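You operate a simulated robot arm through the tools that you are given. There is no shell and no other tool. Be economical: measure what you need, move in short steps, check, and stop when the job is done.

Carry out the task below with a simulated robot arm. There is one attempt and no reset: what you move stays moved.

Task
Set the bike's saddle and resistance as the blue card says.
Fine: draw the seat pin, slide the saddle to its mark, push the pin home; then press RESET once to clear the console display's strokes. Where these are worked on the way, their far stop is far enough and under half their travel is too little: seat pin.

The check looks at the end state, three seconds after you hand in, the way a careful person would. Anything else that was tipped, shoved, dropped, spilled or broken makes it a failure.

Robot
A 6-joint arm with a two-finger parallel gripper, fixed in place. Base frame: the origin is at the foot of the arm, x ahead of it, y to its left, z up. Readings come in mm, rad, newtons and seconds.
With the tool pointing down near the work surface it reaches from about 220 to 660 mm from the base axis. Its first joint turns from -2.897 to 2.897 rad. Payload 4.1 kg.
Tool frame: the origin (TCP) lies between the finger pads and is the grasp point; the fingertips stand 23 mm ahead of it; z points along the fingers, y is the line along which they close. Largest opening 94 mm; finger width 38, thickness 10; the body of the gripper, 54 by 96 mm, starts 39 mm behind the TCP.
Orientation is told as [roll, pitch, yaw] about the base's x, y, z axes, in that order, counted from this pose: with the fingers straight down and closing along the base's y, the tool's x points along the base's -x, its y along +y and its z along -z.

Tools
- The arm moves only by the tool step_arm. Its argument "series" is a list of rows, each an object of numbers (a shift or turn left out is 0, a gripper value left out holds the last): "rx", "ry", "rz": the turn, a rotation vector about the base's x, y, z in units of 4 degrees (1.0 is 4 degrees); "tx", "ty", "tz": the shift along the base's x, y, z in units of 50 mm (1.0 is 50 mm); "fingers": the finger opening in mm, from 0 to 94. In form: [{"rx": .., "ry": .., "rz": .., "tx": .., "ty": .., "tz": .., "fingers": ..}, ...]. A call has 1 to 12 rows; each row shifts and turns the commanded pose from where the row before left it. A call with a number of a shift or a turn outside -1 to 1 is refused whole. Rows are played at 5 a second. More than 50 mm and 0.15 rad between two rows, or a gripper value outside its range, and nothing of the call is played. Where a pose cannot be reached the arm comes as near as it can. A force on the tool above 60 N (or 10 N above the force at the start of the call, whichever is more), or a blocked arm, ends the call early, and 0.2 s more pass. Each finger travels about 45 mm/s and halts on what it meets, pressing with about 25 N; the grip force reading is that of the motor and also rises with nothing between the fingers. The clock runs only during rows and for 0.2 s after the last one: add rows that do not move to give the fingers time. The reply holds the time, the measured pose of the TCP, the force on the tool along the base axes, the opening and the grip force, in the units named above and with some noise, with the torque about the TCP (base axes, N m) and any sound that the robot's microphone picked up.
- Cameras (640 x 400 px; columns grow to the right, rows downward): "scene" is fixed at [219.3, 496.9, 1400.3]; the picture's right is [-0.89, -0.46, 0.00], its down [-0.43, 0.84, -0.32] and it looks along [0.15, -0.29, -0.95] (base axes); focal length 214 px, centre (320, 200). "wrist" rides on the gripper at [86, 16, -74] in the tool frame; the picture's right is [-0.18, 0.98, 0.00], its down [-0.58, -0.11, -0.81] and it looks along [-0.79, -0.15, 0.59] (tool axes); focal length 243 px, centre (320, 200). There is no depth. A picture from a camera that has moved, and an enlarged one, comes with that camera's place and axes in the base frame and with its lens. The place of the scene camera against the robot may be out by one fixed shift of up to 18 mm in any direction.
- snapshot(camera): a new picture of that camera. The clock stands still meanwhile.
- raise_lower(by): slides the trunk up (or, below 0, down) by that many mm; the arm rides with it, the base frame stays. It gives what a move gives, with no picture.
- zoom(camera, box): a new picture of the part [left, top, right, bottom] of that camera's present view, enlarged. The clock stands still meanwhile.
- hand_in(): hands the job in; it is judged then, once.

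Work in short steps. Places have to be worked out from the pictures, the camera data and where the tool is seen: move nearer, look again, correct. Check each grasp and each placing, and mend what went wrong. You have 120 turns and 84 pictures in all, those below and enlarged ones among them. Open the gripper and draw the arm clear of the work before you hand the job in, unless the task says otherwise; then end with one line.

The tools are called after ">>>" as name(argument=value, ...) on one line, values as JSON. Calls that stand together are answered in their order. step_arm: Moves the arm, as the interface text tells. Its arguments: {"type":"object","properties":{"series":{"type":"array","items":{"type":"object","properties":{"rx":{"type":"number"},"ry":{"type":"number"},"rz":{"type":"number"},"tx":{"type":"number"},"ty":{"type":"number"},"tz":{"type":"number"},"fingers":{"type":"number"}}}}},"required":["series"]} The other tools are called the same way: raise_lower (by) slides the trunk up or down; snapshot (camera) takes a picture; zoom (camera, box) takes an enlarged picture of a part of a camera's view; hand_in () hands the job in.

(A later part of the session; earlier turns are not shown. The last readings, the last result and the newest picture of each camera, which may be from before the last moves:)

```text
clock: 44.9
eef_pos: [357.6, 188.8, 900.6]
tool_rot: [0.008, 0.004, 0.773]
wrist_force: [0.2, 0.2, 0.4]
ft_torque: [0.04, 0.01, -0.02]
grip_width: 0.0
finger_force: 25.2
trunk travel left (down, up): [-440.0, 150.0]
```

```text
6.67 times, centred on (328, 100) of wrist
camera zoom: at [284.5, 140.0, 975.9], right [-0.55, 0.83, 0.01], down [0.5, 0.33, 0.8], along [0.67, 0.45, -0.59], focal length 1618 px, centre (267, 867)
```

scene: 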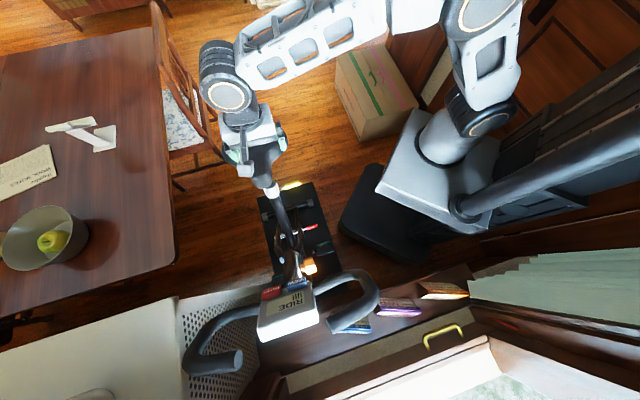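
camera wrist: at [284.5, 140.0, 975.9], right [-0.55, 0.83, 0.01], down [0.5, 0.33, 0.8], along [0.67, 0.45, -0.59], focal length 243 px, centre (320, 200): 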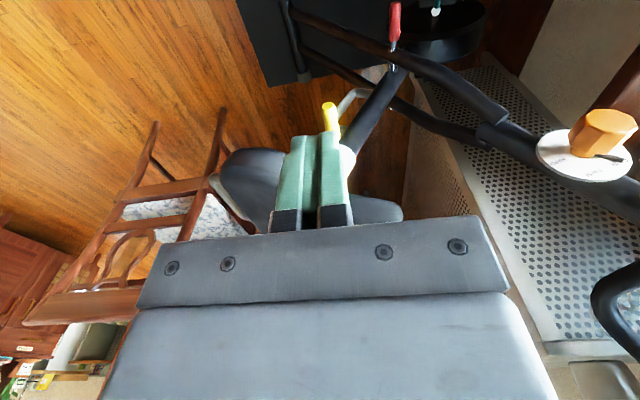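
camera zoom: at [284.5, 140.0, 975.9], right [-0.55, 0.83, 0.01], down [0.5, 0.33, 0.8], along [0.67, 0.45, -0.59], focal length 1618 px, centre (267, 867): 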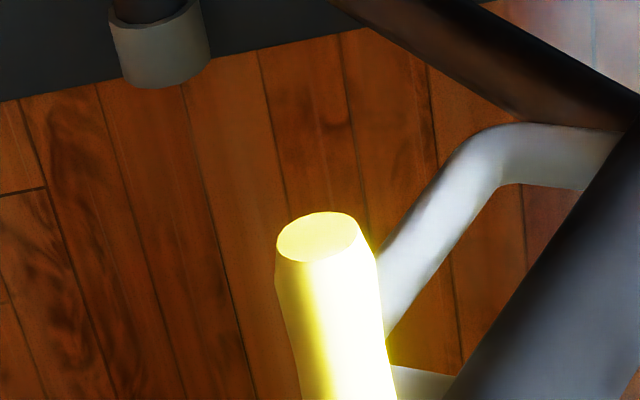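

>>> step_arm(series=[{"fingers": 94}, {}, {}, {}, {}, {}])

>>> zoom(camera="wrist", box=[290, 100, 390, 200])

```text
clock: 46.3
eef_pos: [357.8, 187.9, 900.2]
tool_rot: [0.005, 0.004, 0.77]
wrist_force: [-0.3, 0.3, 0.6]
ft_torque: [0.01, -0.02, 0.03]
grip_width: 94.2
finger_force: 0.0
trunk travel left (down, up): [-440.0, 150.0]
```

```text
4.00 times, centred on (340, 150) of wrist
camera zoom: at [284.9, 140.5, 975.9], right [-0.55, 0.83, 0.01], down [0.5, 0.33, 0.8], along [0.67, 0.45, -0.6], focal length 970 px, centre (240, 400)
```

zoom: 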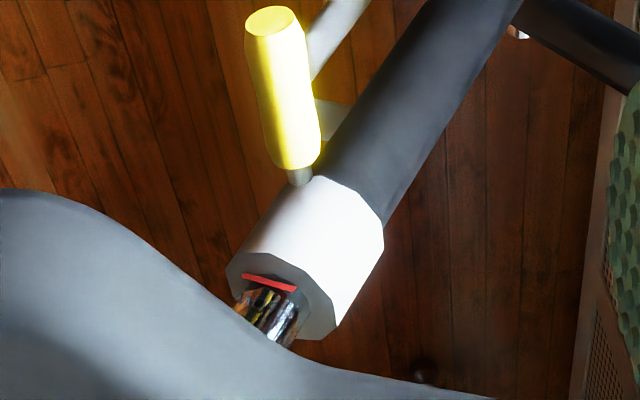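

>>> zoom(camera="wrist", box=[340, 155, 372, 187])

```text
12.50 times, centred on (356, 171) of wrist
camera zoom: at [284.9, 140.5, 975.9], right [-0.55, 0.83, 0.01], down [0.5, 0.33, 0.8], along [0.67, 0.45, -0.6], focal length 3033 px, centre (-130, 562)
```

zoom: 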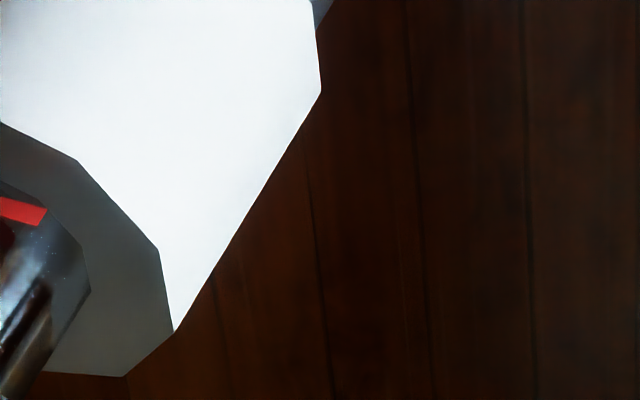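

Wrong window; the mark lies a little left.

>>> zoom(camera="wrist", box=[340, 160, 376, 190])

>>> zoom(camera="wrist", box=[318, 155, 358, 190])

```text
13.33 times, centred on (358, 175) of wrist
camera zoom: at [284.9, 140.5, 975.9], right [-0.55, 0.83, 0.01], down [0.5, 0.33, 0.8], along [0.67, 0.45, -0.6], focal length 3235 px, centre (-187, 533)
```

zoom: 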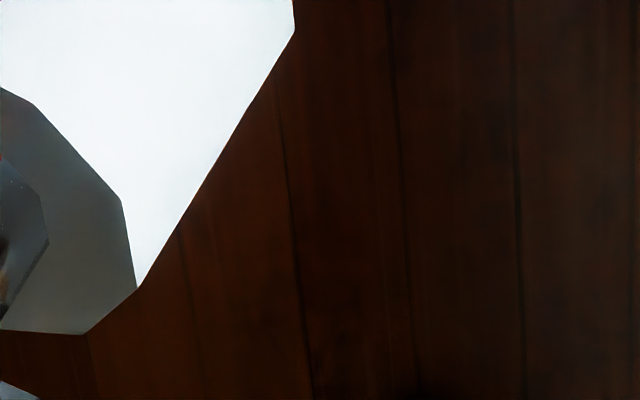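

```text
11.43 times, centred on (338, 172) of wrist
camera zoom: at [284.9, 140.5, 975.9], right [-0.55, 0.83, 0.01], down [0.5, 0.33, 0.8], along [0.67, 0.45, -0.6], focal length 2773 px, centre (114, 514)
```

zoom: 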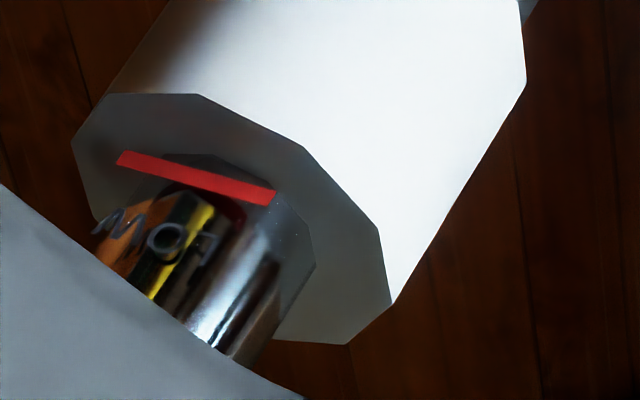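

LOW now sits at the collar edge. To judge the exact position I'll replicate the earlier camera view (where the MID mark was pinned in place) for a direct comparison.

>>> step_arm(series=[{"rz": 1, "tx": 0.11, "ty": 0.48, "tz": 0.4}, {"rx": 0.745, "ry": -0.667}, {"rx": 0.745, "ry": -0.667}, {"rx": 0.745, "ry": -0.667}, {"rx": 0.745, "ry": -0.667}, {"rx": 0.745, "ry": -0.667}, {"rx": 0.745, "ry": -0.667}, {"rx": 0.745, "ry": -0.667}, {"rx": 0.29, "ry": -0.26}, {}])

>>> zoom(camera="wrist", box=[240, 0, 368, 120])

```text
clock: 48.5
eef_pos: [362.7, 214.1, 921.2]
tool_rot: [0.007, -0.512, 0.841]
wrist_force: [0.0, 0.4, 0.2]
ft_torque: [-0.01, 0.01, 0.02]
grip_width: 94.2
finger_force: 0.0
trunk travel left (down, up): [-440.0, 150.0]
```

```text
3.33 times, centred on (304, 60) of wrist
camera zoom: at [275.6, 141.4, 944.8], right [-0.63, 0.77, 0.1], down [0.16, 0.01, 0.99], along [0.76, 0.64, -0.13], focal length 809 px, centre (373, 667)
```

zoom: 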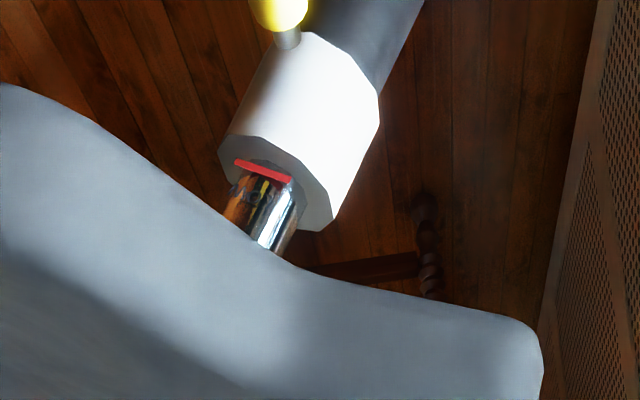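

The bar-to-collar geometry matches the earlier pinned one within about 1 mm. I zoom closely to make sure.

>>> zoom(camera="wrist", box=[280, 35, 344, 75])

```text
10.00 times, centred on (312, 55) of wrist
camera zoom: at [275.6, 141.4, 944.8], right [-0.63, 0.77, 0.1], down [0.16, 0.01, 0.99], along [0.76, 0.64, -0.13], focal length 2426 px, centre (400, 1650)
```

zoom: 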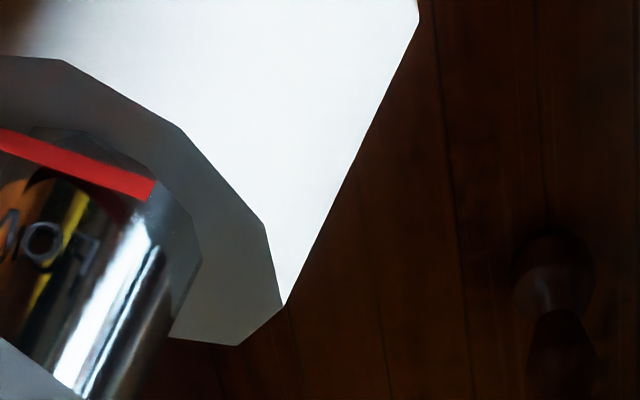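

Saddle is on the LOW mark. I return to the pin: same path reversed, trunk down again.

>>> step_arm(series=[{"rz": -1, "tx": -0.12, "ty": -0.6, "tz": 0.37}, {"tz": 0.37}, {}])

>>> raise_lower(by=-270)

>>> snapshot(camera="wrist")

```text
clock: 49.3
eef_pos: [356.6, 183.8, 958.6]
tool_rot: [0.005, -0.511, 0.771]
wrist_force: [0.0, 0.3, 0.8]
ft_torque: [0.0, -0.02, 0.0]
grip_width: 94.0
finger_force: 0.1
trunk travel left (down, up): [-440.0, 150.0]
```

```text
clock: 52.0
eef_pos: [356.2, 183.2, 687.6]
tool_rot: [0.009, -0.514, 0.773]
wrist_force: [-0.5, 0.7, 0.5]
ft_torque: [0.04, -0.03, 0.0]
grip_width: 94.2
finger_force: 0.0
trunk travel left (down, up): [-170.0, 420.0]
```

```text
36 pictures are left
camera wrist: at [264.5, 116.7, 711.9], right [-0.57, 0.81, 0.1], down [0.16, 0.0, 0.99], along [0.8, 0.58, -0.13], focal length 243 px, centre (320, 200)
```

wrist: 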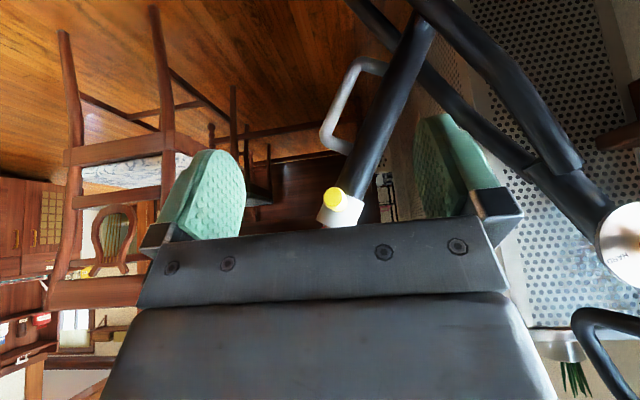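

I advance over the handle again and grip it.

>>> step_arm(series=[{"tx": 0.4, "ty": 0.39}, {"tx": 0.4, "ty": 0.39}, {"tx": 0.4, "ty": 0.39}, {"tx": 0.4, "ty": 0.38}, {"fingers": 50}, {}, {"fingers": 10}, {}, {}, {}, {}])

```text
clock: 54.5
eef_pos: [436.9, 257.5, 691.9]
tool_rot: [0.007, -0.515, 0.771]
wrist_force: [29.2, -30.7, 1.0]
ft_torque: [-0.71, 0.02, 0.87]
grip_width: 20.0
finger_force: 45.3
trunk travel left (down, up): [-170.0, 420.0]
```

Gripped, with a side load; I relieve it, then push the pin in along its axis.

>>> step_arm(series=[{"tx": 0.05, "ty": -0.05}, {}])

>>> step_arm(series=[{"tx": 0.075, "ty": 0.07}, {"tx": 0.075, "ty": 0.07}, {"tx": 0.075, "ty": 0.07}, {}])

```text
clock: 55.0
eef_pos: [437.5, 258.1, 692.2]
tool_rot: [0.009, -0.513, 0.772]
wrist_force: [11.0, -14.0, 12.8]
ft_torque: [-0.02, -0.03, 0.62]
grip_width: 19.7
finger_force: 44.8
trunk travel left (down, up): [-170.0, 420.0]
```

```text
clock: 55.7
eef_pos: [440.1, 260.3, 692.3]
tool_rot: [0.007, -0.511, 0.771]
wrist_force: [-40.9, -34.2, 20.7]
ft_torque: [2.04, -4.45, -0.83]
grip_width: 19.7
finger_force: 45.1
trunk travel left (down, up): [-170.0, 420.0]
stopped in row 3: the force on the tool passed its limit at 67 N (the readings are from after the stop); the commanded pose is now the measured one
```

The resistance with a large torque acts about 90 mm above the TCP: the lowered saddle is touching the gripper body, not the pin jamming. I release, back off, close the fingers and will push the handle's end cap with the fingertips from farther out.

>>> step_arm(series=[{"tx": -0.03, "ty": -0.03}, {"fingers": 50}, {}, {"tx": -0.4, "ty": -0.37}, {"tx": -0.4, "ty": -0.37}, {"tx": -0.35, "ty": -0.3}, {"fingers": 0}, {}, {}, {}])

>>> snapshot(camera="wrist")

>>> zoom(camera="scene", box=[230, 140, 326, 200])

```text
clock: 57.9
eef_pos: [384.3, 208.3, 690.1]
tool_rot: [0.011, -0.506, 0.771]
wrist_force: [0.5, 0.4, -0.1]
ft_torque: [0.0, -0.01, -0.04]
grip_width: 0.0
finger_force: 24.8
trunk travel left (down, up): [-170.0, 420.0]
```

```text
35 pictures are left
camera wrist: at [293.3, 142.2, 714.8], right [-0.57, 0.81, 0.1], down [0.17, 0.0, 0.99], along [0.8, 0.58, -0.13], focal length 243 px, centre (320, 200)
```

wrist: 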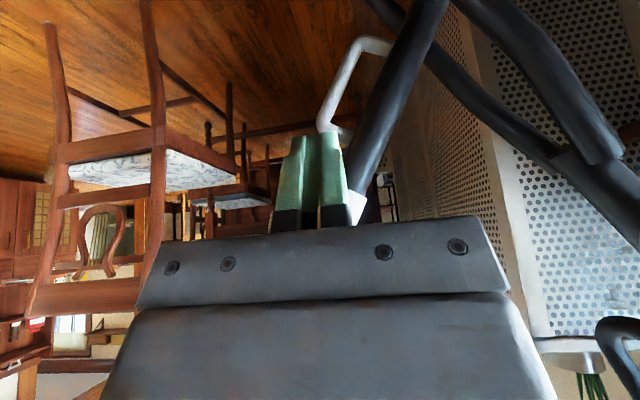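

```text
6.67 times, centred on (278, 170) of scene
camera zoom: at [219.3, 496.9, 1400.3], right [-0.89, -0.46, 0.0], down [-0.43, 0.84, -0.32], along [0.15, -0.29, -0.95], focal length 1430 px, centre (600, 400)
```

zoom: 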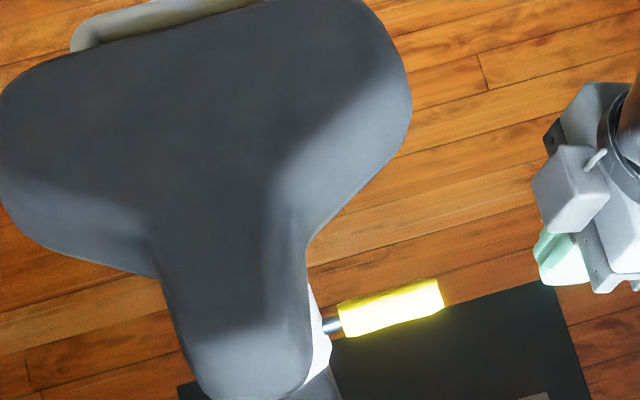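

The pin is still drawn and fingers are lined up with its handle. I advance stepwise to press on the end cap.

>>> step_arm(series=[{"tx": 0.16, "ty": 0.15}, {"tx": 0.12, "ty": 0.12}, {"tx": 0.08, "ty": 0.08}, {}])

>>> zoom(camera="scene", box=[262, 165, 326, 205])

```text
clock: 58.9
eef_pos: [402.2, 227.3, 688.2]
tool_rot: [0.009, -0.506, 0.771]
wrist_force: [-0.2, -0.1, -1.0]
ft_torque: [-0.03, -0.01, -0.01]
grip_width: 0.0
finger_force: 25.0
trunk travel left (down, up): [-170.0, 420.0]
```

```text
10.00 times, centred on (294, 185) of scene
camera zoom: at [219.3, 496.9, 1400.3], right [-0.89, -0.46, 0.0], down [-0.43, 0.84, -0.32], along [0.15, -0.29, -0.95], focal length 2145 px, centre (580, 350)
```

zoom: 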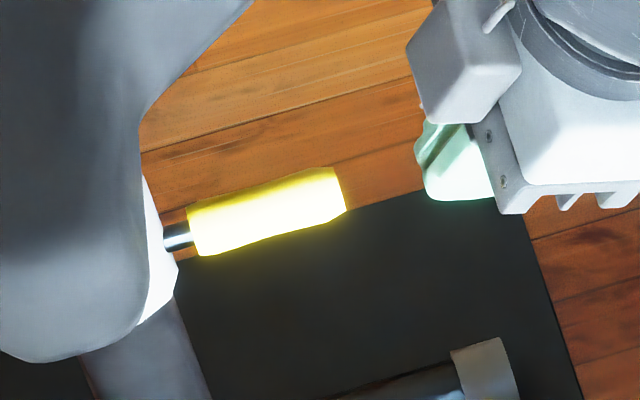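

About 25 mm remains to the cap. I advance further in small steps.

>>> step_arm(series=[{"tx": 0.15, "ty": 0.14}, {"tx": 0.12, "ty": 0.11}, {"tx": 0.07, "ty": 0.07}, {"tx": 0.07, "ty": 0.07}, {}])

>>> zoom(camera="scene", box=[262, 165, 326, 205])

```text
clock: 60.1
eef_pos: [420.7, 245.8, 688.7]
tool_rot: [0.011, -0.504, 0.771]
wrist_force: [-19.3, -16.6, 4.6]
ft_torque: [-0.02, 0.18, 0.06]
grip_width: 0.2
finger_force: 24.8
trunk travel left (down, up): [-170.0, 420.0]
```

```text
10.00 times, centred on (294, 185) of scene
camera zoom: at [219.3, 496.9, 1400.3], right [-0.89, -0.46, 0.0], down [-0.43, 0.84, -0.32], along [0.15, -0.29, -0.95], focal length 2145 px, centre (580, 350)
```

zoom: 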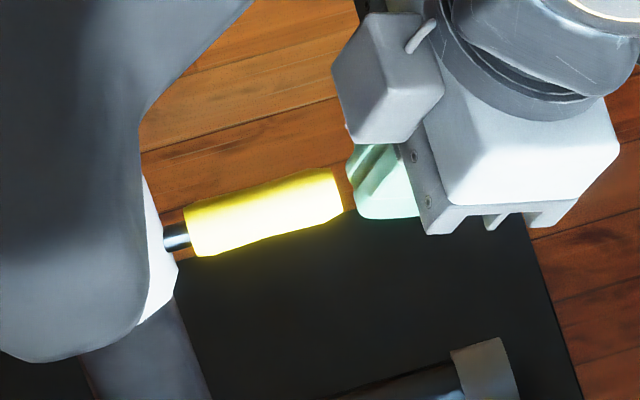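

In contact (25 N). I press further.

>>> step_arm(series=[{"tx": 0.06, "ty": 0.057}, {"tx": 0.06, "ty": 0.057}, {"tx": 0.06, "ty": 0.057}, {}])

>>> zoom(camera="scene", box=[262, 165, 326, 205])

```text
clock: 60.6
eef_pos: [422.5, 245.8, 685.4]
tool_rot: [0.014, -0.488, 0.772]
wrist_force: [-72.3, -90.8, 66.0]
ft_torque: [-1.35, 0.52, -0.61]
grip_width: 0.1
finger_force: 25.4
trunk travel left (down, up): [-170.0, 420.0]
stopped in row 2: the force on the tool passed its limit at 64 N (the readings are from after the stop); the commanded pose is now the measured one
```

```text
10.00 times, centred on (294, 185) of scene
camera zoom: at [219.3, 496.9, 1400.3], right [-0.89, -0.46, 0.0], down [-0.43, 0.84, -0.32], along [0.15, -0.29, -0.95], focal length 2145 px, centre (580, 350)
```

zoom: 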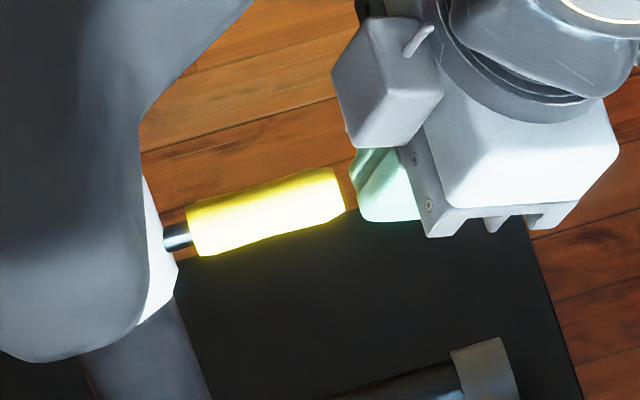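

The pin is blocked: its hole isn't quite lined up, so the saddle isn't exactly at the LOW hole. I retreat and take a close edge-on look at the mark.

>>> step_arm(series=[{"tx": -0.2, "ty": -0.2}, {"tx": -0.4, "ty": -0.3, "fingers": 94}, {"tx": -0.5, "ty": -0.2, "tz": 0.3}, {"tz": 0.45}, {}, {}, {}])

>>> snapshot(camera="wrist")

>>> zoom(camera="wrist", box=[300, 165, 364, 225])

```text
clock: 62.2
eef_pos: [371.1, 216.8, 723.3]
tool_rot: [0.014, -0.495, 0.773]
wrist_force: [-0.2, -0.4, -0.1]
ft_torque: [0.0, 0.0, 0.0]
grip_width: 93.9
finger_force: 0.1
trunk travel left (down, up): [-170.0, 420.0]
```

```text
30 pictures are left
camera wrist: at [280.1, 149.7, 748.6], right [-0.57, 0.81, 0.1], down [0.17, 0.01, 0.98], along [0.8, 0.58, -0.15], focal length 243 px, centre (320, 200)
```

wrist: 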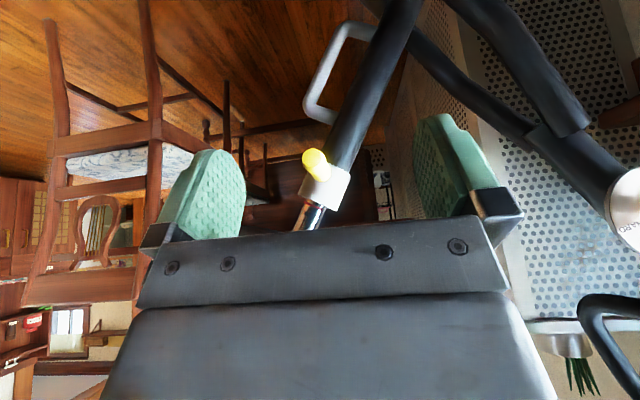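

```text
6.67 times, centred on (332, 195) of wrist
camera zoom: at [280.1, 149.7, 748.6], right [-0.57, 0.81, 0.1], down [0.17, 0.01, 0.98], along [0.8, 0.58, -0.15], focal length 1618 px, centre (240, 233)
```

zoom: 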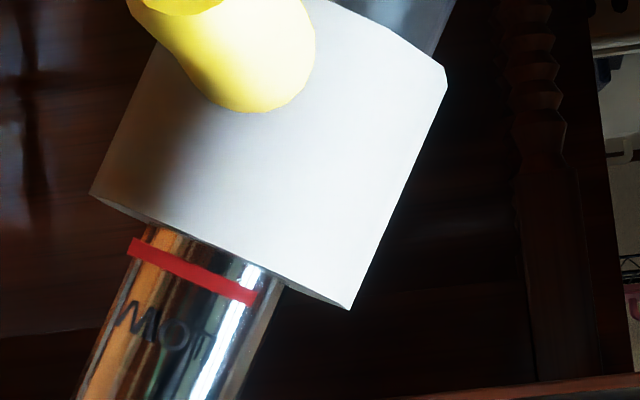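

The bar sits a few mm outside the collar face here. I replicate the second earlier view (taken when the pin was home at MID) for comparison.

>>> step_arm(series=[{"rz": 1, "tz": 0.7}, {"tx": -0.16, "ty": -0.1, "tz": 0.65, "rx": 0.24, "ry": -0.22}, {}])

>>> zoom(camera="wrist", box=[220, 40, 420, 165])

```text
clock: 63.0
eef_pos: [362.4, 211.7, 789.4]
tool_rot: [0.011, -0.517, 0.843]
wrist_force: [0.1, 0.6, -1.1]
ft_torque: [0.01, 0.0, 0.02]
grip_width: 93.8
finger_force: 0.0
trunk travel left (down, up): [-170.0, 420.0]
```

```text
3.20 times, centred on (320, 102) of wrist
camera zoom: at [276.1, 137.7, 813.5], right [-0.63, 0.77, 0.1], down [0.16, 0.0, 0.99], along [0.76, 0.64, -0.12], focal length 776 px, centre (320, 512)
```

zoom: 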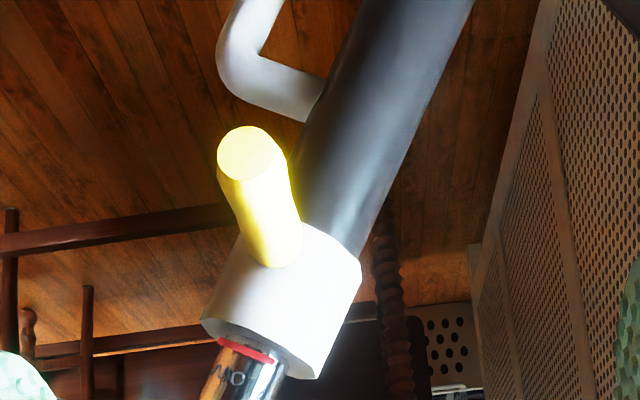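

Comparing with the earlier view: the bar is in exactly the pinned position and the yellow handle is exactly where it was when home — so the pin did go in (my "blocked" push was just the home stop), with LOW at the collar. Next the resistance knob, near (275,511,771); I turn to look at it.

>>> step_arm(series=[{"rz": 1, "tx": -0.2, "ty": 0.1}, {"rz": 1, "tx": -0.2, "ty": 0.1}, {"rz": 1, "tx": -0.2, "ty": 0.1}, {"rz": 1, "tx": -0.2, "ty": 0.1}, {"rz": 1, "tx": -0.2, "ty": 0.1}, {"rz": 1, "tx": -0.2}, {"rz": 1, "tx": -0.2}, {}])

>>> snapshot(camera="wrist")

```text
clock: 64.8
eef_pos: [291.1, 235.5, 792.7]
tool_rot: [0.011, -0.519, 1.333]
wrist_force: [0.2, 0.7, 0.6]
ft_torque: [-0.02, 0.02, 0.0]
grip_width: 93.8
finger_force: 0.0
trunk travel left (down, up): [-170.0, 420.0]
```

```text
27 pictures are left
camera wrist: at [249.3, 130.0, 815.2], right [-0.92, 0.38, 0.1], down [0.14, 0.08, 0.99], along [0.37, 0.92, -0.12], focal length 243 px, centre (320, 200)
```

wrist: 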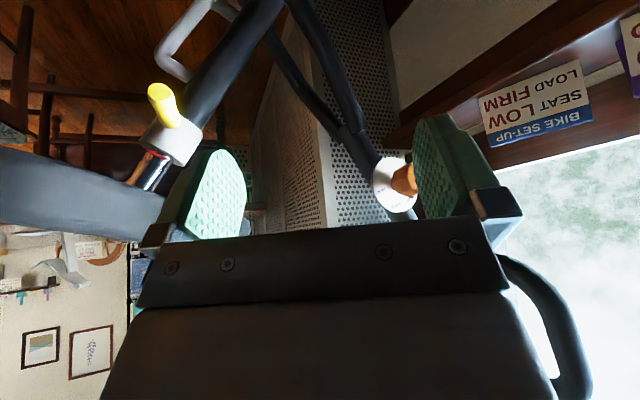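

Card confirmed: SEAT LOW, LOAD FIRM. I enlarge the dial.

>>> zoom(camera="wrist", box=[350, 140, 446, 230])

```text
4.44 times, centred on (398, 185) of wrist
camera zoom: at [249.3, 130.0, 815.2], right [-0.92, 0.38, 0.1], down [0.14, 0.08, 0.99], along [0.37, 0.92, -0.12], focal length 1078 px, centre (-27, 267)
```

zoom: 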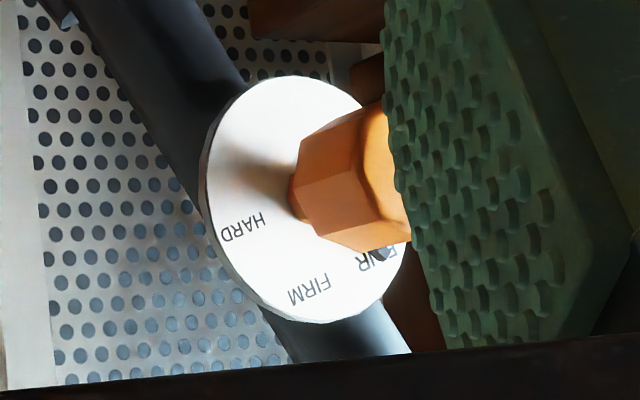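

I turn back to the bike's lateral direction and move out in front of the knob before tilting the tool horizontal.

>>> step_arm(series=[{"rz": -1, "tx": -0.3, "ty": 0.3}, {"rz": -1, "tx": -0.3, "ty": 0.3}, {"rz": -1, "tx": -0.3, "ty": 0.3}, {"rz": -1, "tx": -0.3, "ty": 0.3}, {"rz": -1, "tx": -0.3, "ty": 0.3}, {"rz": -1, "tx": -0.3, "ty": 0.3}, {"rz": -1, "tx": -0.3, "ty": 0.3}, {"rz": -1, "tx": -0.3, "ty": 0.3}, {}])

>>> step_arm(series=[{"rx": 0.69, "ry": -0.72}, {"rx": 0.69, "ry": -0.72}, {"rx": 0.69, "ry": -0.72}, {"rx": 0.69, "ry": -0.72}, {"rx": 0.69, "ry": -0.72}, {"rx": 0.69, "ry": -0.72}, {"rx": 0.69, "ry": -0.72}, {"rx": 0.69, "ry": -0.72}, {"rx": 0.69, "ry": -0.72}, {"rx": 0.69, "ry": -0.72}, {}])

>>> snapshot(camera="scene")

>>> snapshot(camera="wrist")

```text
clock: 66.8
eef_pos: [171.6, 351.8, 790.2]
tool_rot: [0.01, -0.519, 0.771]
wrist_force: [-0.3, -0.4, 0.2]
ft_torque: [-0.03, -0.02, 0.0]
grip_width: 94.1
finger_force: 0.2
trunk travel left (down, up): [-170.0, 420.0]
```

```text
clock: 69.2
eef_pos: [171.8, 353.7, 791.5]
tool_rot: [-0.007, -1.213, 0.789]
wrist_force: [0.0, -0.3, -0.3]
ft_torque: [0.01, -0.01, 0.0]
grip_width: 93.9
finger_force: 0.1
trunk travel left (down, up): [-170.0, 420.0]
```

```text
25 pictures are left
```

scene: 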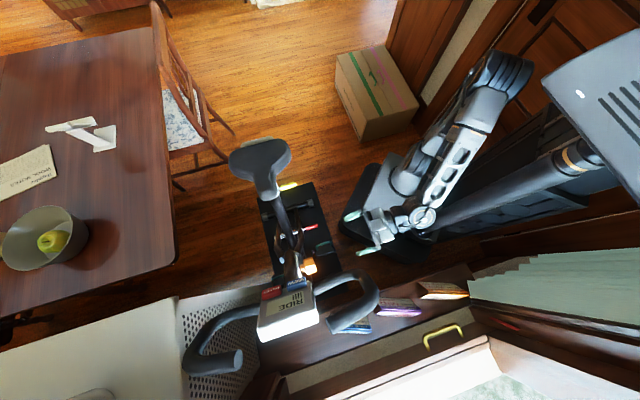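

```text
24 pictures are left
camera wrist: at [89.4, 295.7, 736.6], right [-0.65, 0.74, 0.17], down [-0.32, -0.47, 0.83], along [0.69, 0.48, 0.54], focal length 243 px, centre (320, 200)
```

wrist: 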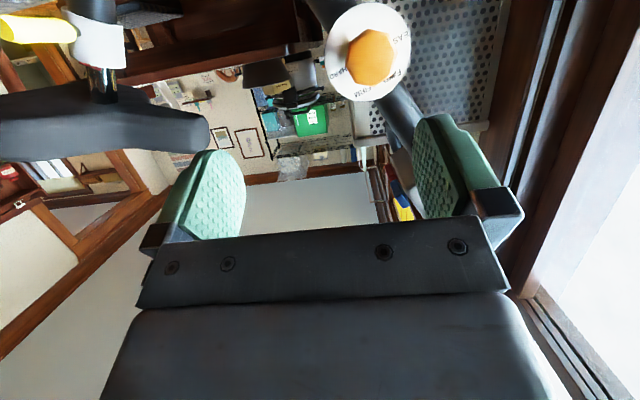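

A good frontal view of the dial; I enlarge it.

>>> zoom(camera="wrist", box=[310, 0, 430, 110])

```text
3.64 times, centred on (370, 55) of wrist
camera zoom: at [89.4, 295.7, 736.6], right [-0.65, 0.74, 0.17], down [-0.32, -0.47, 0.83], along [0.69, 0.48, 0.54], focal length 882 px, centre (138, 727)
```

zoom: 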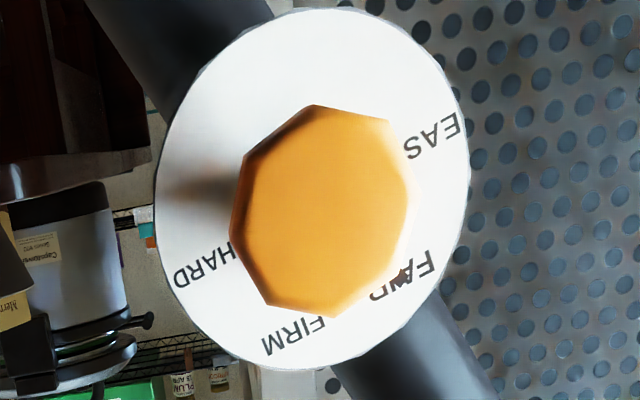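

Dial: pointer exactly on FAIR; FIRM is about 57° clockwise as seen from here. Knob axis passes through about (273,517,754) and is horizontal. I finish the tilt and go to a standoff on that axis.

>>> step_arm(series=[{"rx": 0.71, "ry": -0.705, "tx": 0.05, "ty": 0.29, "tz": -0.15}, {"rx": 0.71, "ry": -0.705, "tx": 0.05, "ty": 0.29, "tz": -0.15}, {"rx": 0.71, "ry": -0.705, "tx": 0.05, "ty": 0.29, "tz": -0.15}, {"rx": 0.71, "ry": -0.705, "tx": 0.05, "ty": 0.29, "tz": -0.15}, {"rx": 0.78, "ry": -0.775, "tx": 0.05, "ty": 0.29, "tz": -0.15}, {}])

>>> snapshot(camera="wrist")

>>> zoom(camera="scene", box=[270, 190, 430, 290])

```text
clock: 70.6
eef_pos: [184.0, 425.4, 754.6]
tool_rot: [1.642, -1.569, -0.862]
wrist_force: [0.1, -0.1, -0.2]
ft_torque: [0.0, 0.0, 0.03]
grip_width: 93.8
finger_force: 0.0
trunk travel left (down, up): [-170.0, 420.0]
```

```text
22 pictures are left
camera wrist: at [118.6, 385.7, 669.0], right [-0.69, 0.7, 0.19], down [-0.5, -0.65, 0.58], along [0.53, 0.31, 0.79], focal length 243 px, centre (320, 200)
```

wrist: 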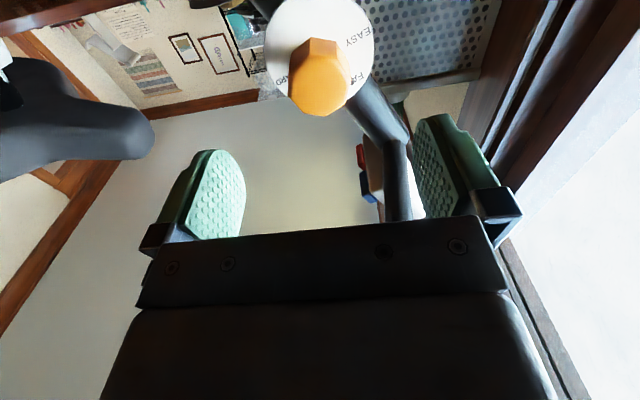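

```text
4.00 times, centred on (350, 240) of scene
camera zoom: at [219.3, 496.9, 1400.3], right [-0.89, -0.46, 0.0], down [-0.43, 0.84, -0.32], along [0.15, -0.29, -0.95], focal length 858 px, centre (200, 40)
```

zoom: 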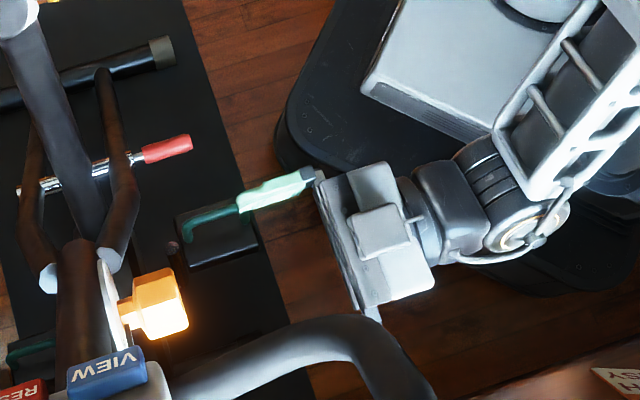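

Gripper axis lines up with the knob; handlebar is well above. I advance 90 mm over the knob.

>>> step_arm(series=[{"tx": 0.32, "ty": 0.33}, {"tx": 0.32, "ty": 0.33}, {"tx": 0.32, "ty": 0.33}, {"tx": 0.3, "ty": 0.31}, {}])

>>> snapshot(camera="wrist")

```text
clock: 71.8
eef_pos: [248.4, 492.6, 754.6]
tool_rot: [0.464, -1.569, 0.317]
wrist_force: [0.0, 0.1, 0.3]
ft_torque: [-0.01, -0.03, 0.01]
grip_width: 94.2
finger_force: 0.1
trunk travel left (down, up): [-170.0, 420.0]
```

```text
20 pictures are left
camera wrist: at [183.9, 450.9, 668.7], right [-0.69, 0.7, 0.18], down [-0.5, -0.64, 0.58], along [0.53, 0.31, 0.79], focal length 243 px, centre (320, 200)
```

wrist: 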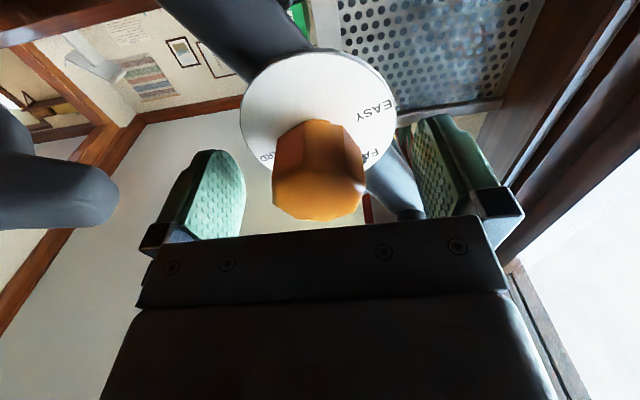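

The knob appears slightly below the tool axis; I zoom to measure.

>>> zoom(camera="wrist", box=[230, 40, 410, 230])

```text
2.11 times, centred on (320, 135) of wrist
camera zoom: at [183.9, 450.9, 668.7], right [-0.69, 0.7, 0.18], down [-0.5, -0.64, 0.58], along [0.53, 0.31, 0.79], focal length 511 px, centre (320, 337)
```

zoom: 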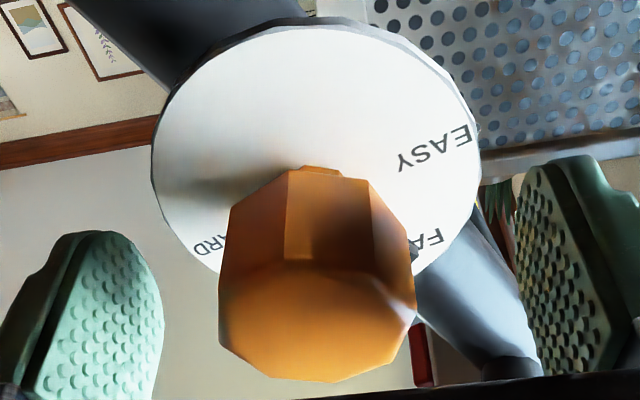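

The knob axis is about 8 mm lower than the tool axis; I drop 8 mm and close.

>>> step_arm(series=[{"tz": -0.16}, {"fingers": 60}, {"fingers": 60}, {"fingers": 20}, {}, {}, {}])

```text
clock: 73.4
eef_pos: [249.9, 490.5, 745.5]
tool_rot: [1.083, -1.568, -0.307]
wrist_force: [12.0, -18.3, -1.3]
ft_torque: [0.3, 0.01, -0.74]
grip_width: 43.2
finger_force: 45.2
trunk travel left (down, up): [-170.0, 420.0]
```

Gripped at 43 mm. I relieve the side load and start the clockwise turn (about 28°).

>>> step_arm(series=[{"tx": 0.03, "ty": -0.03}, {}])

>>> step_arm(series=[{"rx": 0.71, "ry": 0.705}, {"rx": 0.71, "ry": 0.705}, {"rx": 0.71, "ry": 0.705}, {"rx": 0.71, "ry": 0.705}, {"rx": 0.71, "ry": 0.705}, {"rx": 0.71, "ry": 0.705}, {"rx": 0.71, "ry": 0.705}, {}])

>>> snapshot(camera="wrist")

```text
clock: 74.0
eef_pos: [249.9, 491.4, 745.3]
tool_rot: [0.486, -1.568, 0.294]
wrist_force: [13.3, -6.9, -4.2]
ft_torque: [0.12, 0.05, -0.69]
grip_width: 42.9
finger_force: 44.9
trunk travel left (down, up): [-170.0, 420.0]
```

```text
clock: 75.1
eef_pos: [248.3, 493.0, 748.5]
tool_rot: [1.444, -1.29, -0.698]
wrist_force: [24.6, -8.7, -8.5]
ft_torque: [0.85, -0.59, 0.17]
grip_width: 43.8
finger_force: 44.9
out of reach, approached as far as the arm can: row 4, 5
trunk travel left (down, up): [-170.0, 420.0]
stopped in row 5: the force on the tool passed its limit at 79 N (the readings are from after the stop); the commanded pose is now the measured one
```

```text
18 pictures are left
camera wrist: at [164.6, 469.1, 673.5], right [-0.6, 0.66, 0.45], down [-0.4, -0.73, 0.56], along [0.7, 0.16, 0.7], focal length 243 px, centre (320, 200)
```

wrist: 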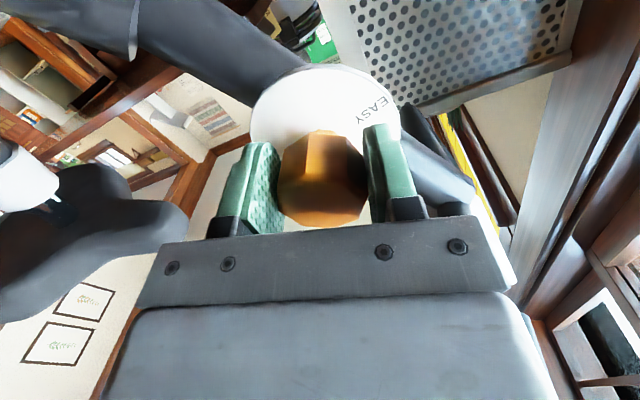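

The arm hit a joint limit after about 16°. I open, turn the tool back 45° (octagonal knob), regrip and turn again.

>>> step_arm(series=[{"fingers": 90}, {}, {}, {}, {"rx": -0.72, "ry": -0.7}, {"rx": -0.72, "ry": -0.7}, {"rx": -0.72, "ry": -0.7}, {"rx": -0.72, "ry": -0.7}, {"rx": -0.72, "ry": -0.7}, {"rx": -0.72, "ry": -0.7}, {}])

>>> step_arm(series=[{"rx": -0.72, "ry": -0.7}, {"rx": -0.72, "ry": -0.7}, {"rx": -0.72, "ry": -0.7}, {"rx": -0.72, "ry": -0.7}, {"rx": -0.72, "ry": -0.7}, {"rx": -0.18, "ry": -0.18}, {}])

>>> snapshot(camera="wrist")

```text
clock: 77.5
eef_pos: [244.1, 496.0, 750.0]
tool_rot: [-1.404, -1.424, 2.156]
wrist_force: [0.2, -0.6, -0.1]
ft_torque: [-0.02, -0.03, -0.02]
grip_width: 89.9
finger_force: 0.1
trunk travel left (down, up): [-170.0, 420.0]
```

```text
clock: 79.1
eef_pos: [244.3, 494.8, 750.7]
tool_rot: [-1.542, -1.058, 2.287]
wrist_force: [0.5, -0.1, 0.0]
ft_torque: [-0.03, -0.01, -0.01]
grip_width: 90.2
finger_force: 0.1
trunk travel left (down, up): [-170.0, 420.0]
```

```text
17 pictures are left
camera wrist: at [207.0, 423.5, 669.1], right [-0.64, 0.7, -0.32], down [-0.72, -0.4, 0.57], along [0.27, 0.6, 0.76], focal length 243 px, centre (320, 200)
```

wrist: 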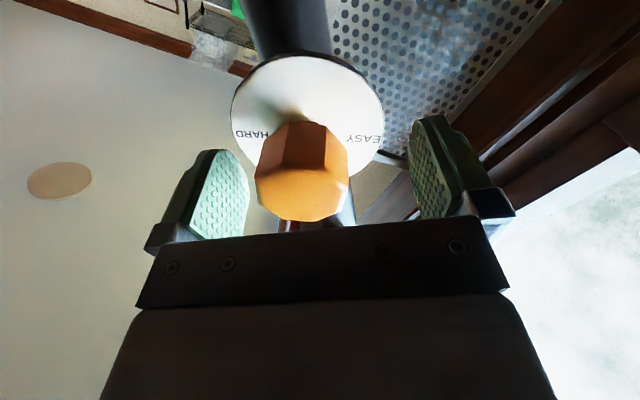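

I recentre on the knob axis (about 6, −3, −5 mm plus a small yaw trim) and regrip.

>>> step_arm(series=[{"tx": 0.11, "ty": -0.07, "tz": -0.11, "rz": 0.7}, {}, {"fingers": 60}, {"fingers": 60}, {"fingers": 20}, {}, {}, {}])

```text
clock: 80.9
eef_pos: [254.0, 489.1, 748.9]
tool_rot: [-1.562, -1.068, 2.341]
wrist_force: [30.9, -30.8, 29.5]
ft_torque: [-0.18, 0.79, -1.07]
grip_width: 43.2
finger_force: 45.3
trunk travel left (down, up): [-170.0, 420.0]
```

>>> step_arm(series=[{"tx": 0.05, "ty": -0.05, "tz": 0.045}, {}])

```text
clock: 81.5
eef_pos: [254.6, 488.8, 748.8]
tool_rot: [-1.555, -1.062, 2.345]
wrist_force: [28.7, -8.5, 26.2]
ft_torque: [0.18, 0.24, -0.93]
grip_width: 43.1
finger_force: 44.7
trunk travel left (down, up): [-170.0, 420.0]
```

>>> step_arm(series=[{"tx": 0.04, "tz": 0.05}, {}])

>>> step_arm(series=[{"rx": 0.71, "ry": 0.705}, {"rx": 0.71, "ry": 0.705}, {"rx": 0.71, "ry": 0.705}, {"rx": 0.71, "ry": 0.705}, {"rx": 0.71, "ry": 0.705}, {}])

```text
clock: 82.1
eef_pos: [253.8, 488.2, 748.5]
tool_rot: [-1.542, -1.056, 2.338]
wrist_force: [4.8, -21.3, 7.8]
ft_torque: [1.18, -0.95, -0.09]
grip_width: 43.4
finger_force: 44.9
trunk travel left (down, up): [-170.0, 420.0]
```

```text
clock: 83.5
eef_pos: [250.2, 490.8, 748.5]
tool_rot: [-1.487, -1.404, 2.285]
wrist_force: [-16.8, 6.6, -10.0]
ft_torque: [-0.21, 0.0, 0.83]
grip_width: 43.1
finger_force: 45.3
trunk travel left (down, up): [-170.0, 420.0]
```

Turning well. I continue another 20° with a small relief.

>>> step_arm(series=[{"rx": 0.71, "ry": 0.705, "tx": -0.03, "ty": 0.02, "tz": -0.02}, {"rx": 0.71, "ry": 0.705}, {"rx": 0.71, "ry": 0.705}, {"rx": 0.71, "ry": 0.705}, {"rx": 0.71, "ry": 0.705}, {}])

>>> snapshot(camera="wrist")

```text
clock: 84.9
eef_pos: [249.2, 492.7, 748.1]
tool_rot: [1.547, -1.387, -0.744]
wrist_force: [-28.2, 21.7, -2.1]
ft_torque: [-0.93, 0.51, 0.32]
grip_width: 43.4
finger_force: 44.7
trunk travel left (down, up): [-170.0, 420.0]
```

```text
16 pictures are left
camera wrist: at [174.6, 460.6, 667.0], right [-0.67, 0.65, 0.36], down [-0.41, -0.73, 0.56], along [0.62, 0.23, 0.75], focal length 243 px, centre (320, 200)
```

wrist: 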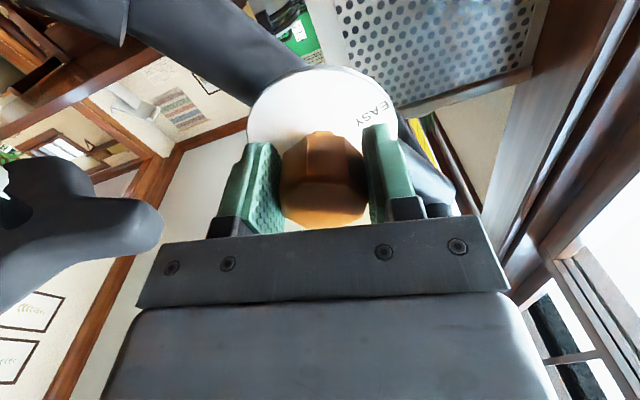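

Total turn about 56°. I release, back out along the axis and look at the pointer.

>>> step_arm(series=[{"tx": -0.03, "ty": 0.03}, {"fingers": 94}, {}, {}, {}, {"tx": -0.4, "ty": -0.4}, {"tx": -0.4, "ty": -0.4}, {"tx": -0.4, "ty": -0.4}, {"tx": -0.3, "ty": -0.4, "rx": -0.7, "ry": -0.7}, {"tx": 0, "ty": -0.4, "rx": -0.7, "ry": -0.7}, {"tx": 0, "ty": -0.4}, {}])

>>> step_arm(series=[{"rx": -0.71, "ry": 0.705, "tz": 0.3}, {"rx": -0.71, "ry": 0.705, "tz": 0.3}, {"rx": -0.71, "ry": 0.705, "tz": 0.3}, {"rx": -0.71, "ry": 0.705}, {"rx": -0.71, "ry": 0.705}, {"rx": -0.71, "ry": 0.705}, {"rx": -0.71, "ry": 0.705}, {"rx": -0.71, "ry": 0.705}, {}])

>>> snapshot(camera="wrist")

```text
clock: 87.5
eef_pos: [175.9, 381.7, 749.5]
tool_rot: [1.42, -1.521, -0.622]
wrist_force: [-1.5, 0.0, -0.3]
ft_torque: [-0.03, 0.0, 0.0]
grip_width: 94.0
finger_force: 0.1
out of reach, approached as far as the arm can: row 11
trunk travel left (down, up): [-170.0, 420.0]
```

```text
clock: 89.5
eef_pos: [178.0, 382.2, 792.5]
tool_rot: [0.082, -1.001, 0.701]
wrist_force: [0.0, 0.4, 0.5]
ft_torque: [-0.01, 0.0, 0.01]
grip_width: 94.1
finger_force: 0.1
trunk travel left (down, up): [-170.0, 420.0]
```

```text
15 pictures are left
camera wrist: at [86.8, 318.4, 761.4], right [-0.61, 0.77, 0.2], down [-0.16, -0.36, 0.92], along [0.78, 0.53, 0.34], focal length 243 px, centre (320, 200)
```

wrist: 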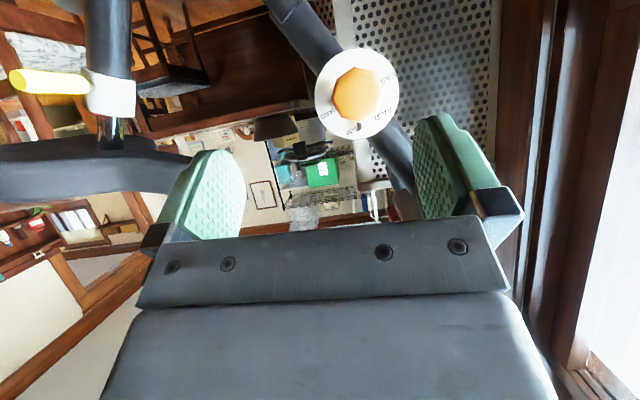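

>>> zoom(camera="wrist", box=[308, 40, 408, 145])

```text
3.81 times, centred on (358, 92) of wrist
camera zoom: at [86.8, 318.4, 761.4], right [-0.61, 0.77, 0.2], down [-0.16, -0.36, 0.92], along [0.78, 0.53, 0.34], focal length 924 px, centre (175, 610)
```

zoom: 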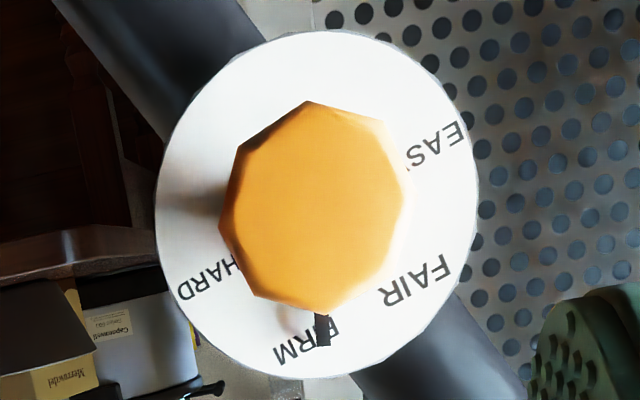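

Pointer lies at the "FI" part of FIRM, about 6° short of the word's centre. I go back to trim it: tilt horizontal again and roll the tool −37° for a comfortable grip.

>>> step_arm(series=[{"rx": 0.71, "ry": -0.705, "ty": 0.12, "tx": 0.03}, {"rx": 0.71, "ry": -0.705, "ty": 0.12, "tx": 0.03}, {"rx": 0.71, "ry": -0.705, "ty": 0.12, "tx": 0.03}, {"rx": 0.71, "ry": -0.705, "ty": 0.12, "tx": 0.03}, {"rx": 0.71, "ry": -0.705, "ty": 0.12, "tx": 0.03}, {"rx": 0.71, "ry": -0.705, "tz": -0.3, "ty": 0.12}, {"rx": 0.71, "ry": -0.705, "tz": -0.3, "ty": 0.12}, {"rx": 0.71, "ry": -0.705, "tz": -0.28, "ty": 0.12}, {}])

>>> step_arm(series=[{"rx": -0.71, "ry": -0.705}, {"rx": -0.71, "ry": -0.705}, {"rx": -0.71, "ry": -0.705}, {"rx": -0.71, "ry": -0.705}, {"rx": -0.71, "ry": -0.705}, {"rx": -0.71, "ry": -0.705}, {"rx": -0.71, "ry": -0.705}, {"rx": -0.71, "ry": -0.705}, {"rx": -0.71, "ry": -0.705}, {}])

>>> snapshot(camera="wrist")

```text
clock: 91.5
eef_pos: [182.5, 430.5, 748.5]
tool_rot: [1.45, -1.523, -0.655]
wrist_force: [0.4, -0.2, -0.5]
ft_torque: [0.01, 0.0, 0.02]
grip_width: 93.9
finger_force: 0.0
trunk travel left (down, up): [-170.0, 420.0]
```

```text
clock: 93.7
eef_pos: [183.4, 429.3, 751.2]
tool_rot: [-1.545, -0.99, 2.339]
wrist_force: [-0.7, 0.3, 0.3]
ft_torque: [0.01, 0.01, 0.0]
grip_width: 93.9
finger_force: 0.0
trunk travel left (down, up): [-170.0, 420.0]
```

```text
13 pictures are left
camera wrist: at [154.5, 351.9, 670.4], right [-0.66, 0.65, -0.39], down [-0.72, -0.41, 0.56], along [0.2, 0.65, 0.74], focal length 243 px, centre (320, 200)
```

wrist: 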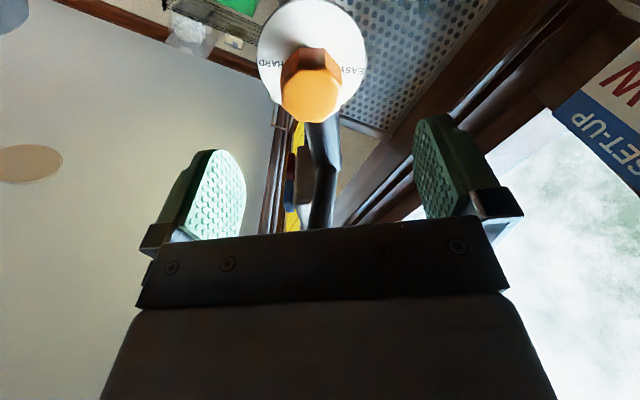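

I advance with a small lateral correction, grip, and check load.

>>> step_arm(series=[{"tx": 0.1, "ty": -0.05, "tz": 0.0}, {"tx": 0.32, "ty": 0.31}, {"tx": 0.32, "ty": 0.31}, {"tx": 0.32, "ty": 0.31}, {"tx": 0.31, "ty": 0.32}, {}, {"fingers": 60}, {"fingers": 60}, {"fingers": 20}, {}, {}, {}])

```text
clock: 96.3
eef_pos: [256.2, 490.1, 749.5]
tool_rot: [-1.548, -0.994, 2.338]
wrist_force: [12.6, -8.3, 7.9]
ft_torque: [0.17, 0.08, -0.71]
grip_width: 43.6
finger_force: 45.7
trunk travel left (down, up): [-170.0, 420.0]
```

Well centred. I turn 6° clockwise, release and back out to look.

>>> step_arm(series=[{"rx": 0.53, "ry": 0.53}, {"rx": 0.53, "ry": 0.53}, {}, {}])

>>> step_arm(series=[{"fingers": 94}, {}, {}, {}, {"tx": -0.4, "ty": -0.4}, {"tx": -0.4, "ty": -0.4}, {"tx": -0.4, "ty": -0.4}, {"tx": -0.3, "ty": -0.4}, {}])

>>> step_arm(series=[{"rx": 0.71, "ry": 0.705}, {"rx": 0.71, "ry": 0.705}, {"rx": 0.71, "ry": 0.705}, {"rx": 0.71, "ry": 0.705}, {"rx": 0.71, "ry": 0.705}, {"rx": 0.71, "ry": 0.705}, {"rx": 0.71, "ry": 0.705}, {"ty": -0.4, "tz": 0.3}, {"ty": -0.4, "tz": 0.3}, {"tz": 0.3}, {}])

>>> step_arm(series=[{"rx": -0.71, "ry": 0.705}, {"rx": -0.71, "ry": 0.705}, {"rx": -0.71, "ry": 0.705}, {"rx": -0.71, "ry": 0.705}, {"rx": -0.71, "ry": 0.705}, {"rx": -0.71, "ry": 0.705}, {"rx": -0.71, "ry": 0.705}, {"rx": -0.71, "ry": 0.705}, {}])

>>> zoom(camera="wrist", box=[300, 30, 420, 150])

```text
clock: 97.3
eef_pos: [255.4, 490.5, 748.8]
tool_rot: [-1.541, -1.099, 2.334]
wrist_force: [34.9, 11.4, 10.6]
ft_torque: [-0.09, 0.28, -0.48]
grip_width: 43.3
finger_force: 44.8
trunk travel left (down, up): [-170.0, 420.0]
```

```text
clock: 99.3
eef_pos: [178.2, 409.9, 747.5]
tool_rot: [-1.543, -1.094, 2.334]
wrist_force: [0.2, -0.4, 0.2]
ft_torque: [0.02, 0.0, -0.01]
grip_width: 93.8
finger_force: 0.0
trunk travel left (down, up): [-170.0, 420.0]
```

```text
clock: 101.7
eef_pos: [178.4, 379.0, 796.0]
tool_rot: [1.017, -1.556, -0.219]
wrist_force: [1.1, -0.1, 0.7]
ft_torque: [0.0, -0.02, 0.04]
grip_width: 93.9
finger_force: 0.1
out of reach, approached as far as the arm can: row 9
trunk travel left (down, up): [-170.0, 420.0]
```

```text
clock: 103.7
eef_pos: [177.1, 379.3, 795.0]
tool_rot: [0.027, -1.004, 0.763]
wrist_force: [0.1, 1.1, -1.0]
ft_torque: [-0.01, 0.01, -0.02]
grip_width: 94.2
finger_force: 0.0
trunk travel left (down, up): [-170.0, 420.0]
```

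```text
3.33 times, centred on (360, 90) of wrist
camera zoom: at [87.8, 314.0, 763.8], right [-0.63, 0.76, 0.17], down [-0.17, -0.35, 0.92], along [0.76, 0.55, 0.35], focal length 809 px, centre (187, 567)
```

zoom: 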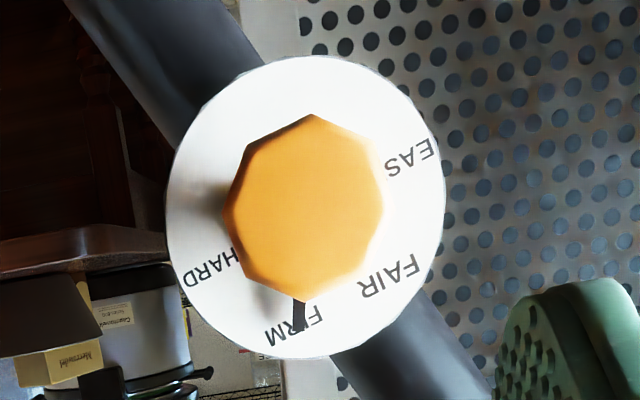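

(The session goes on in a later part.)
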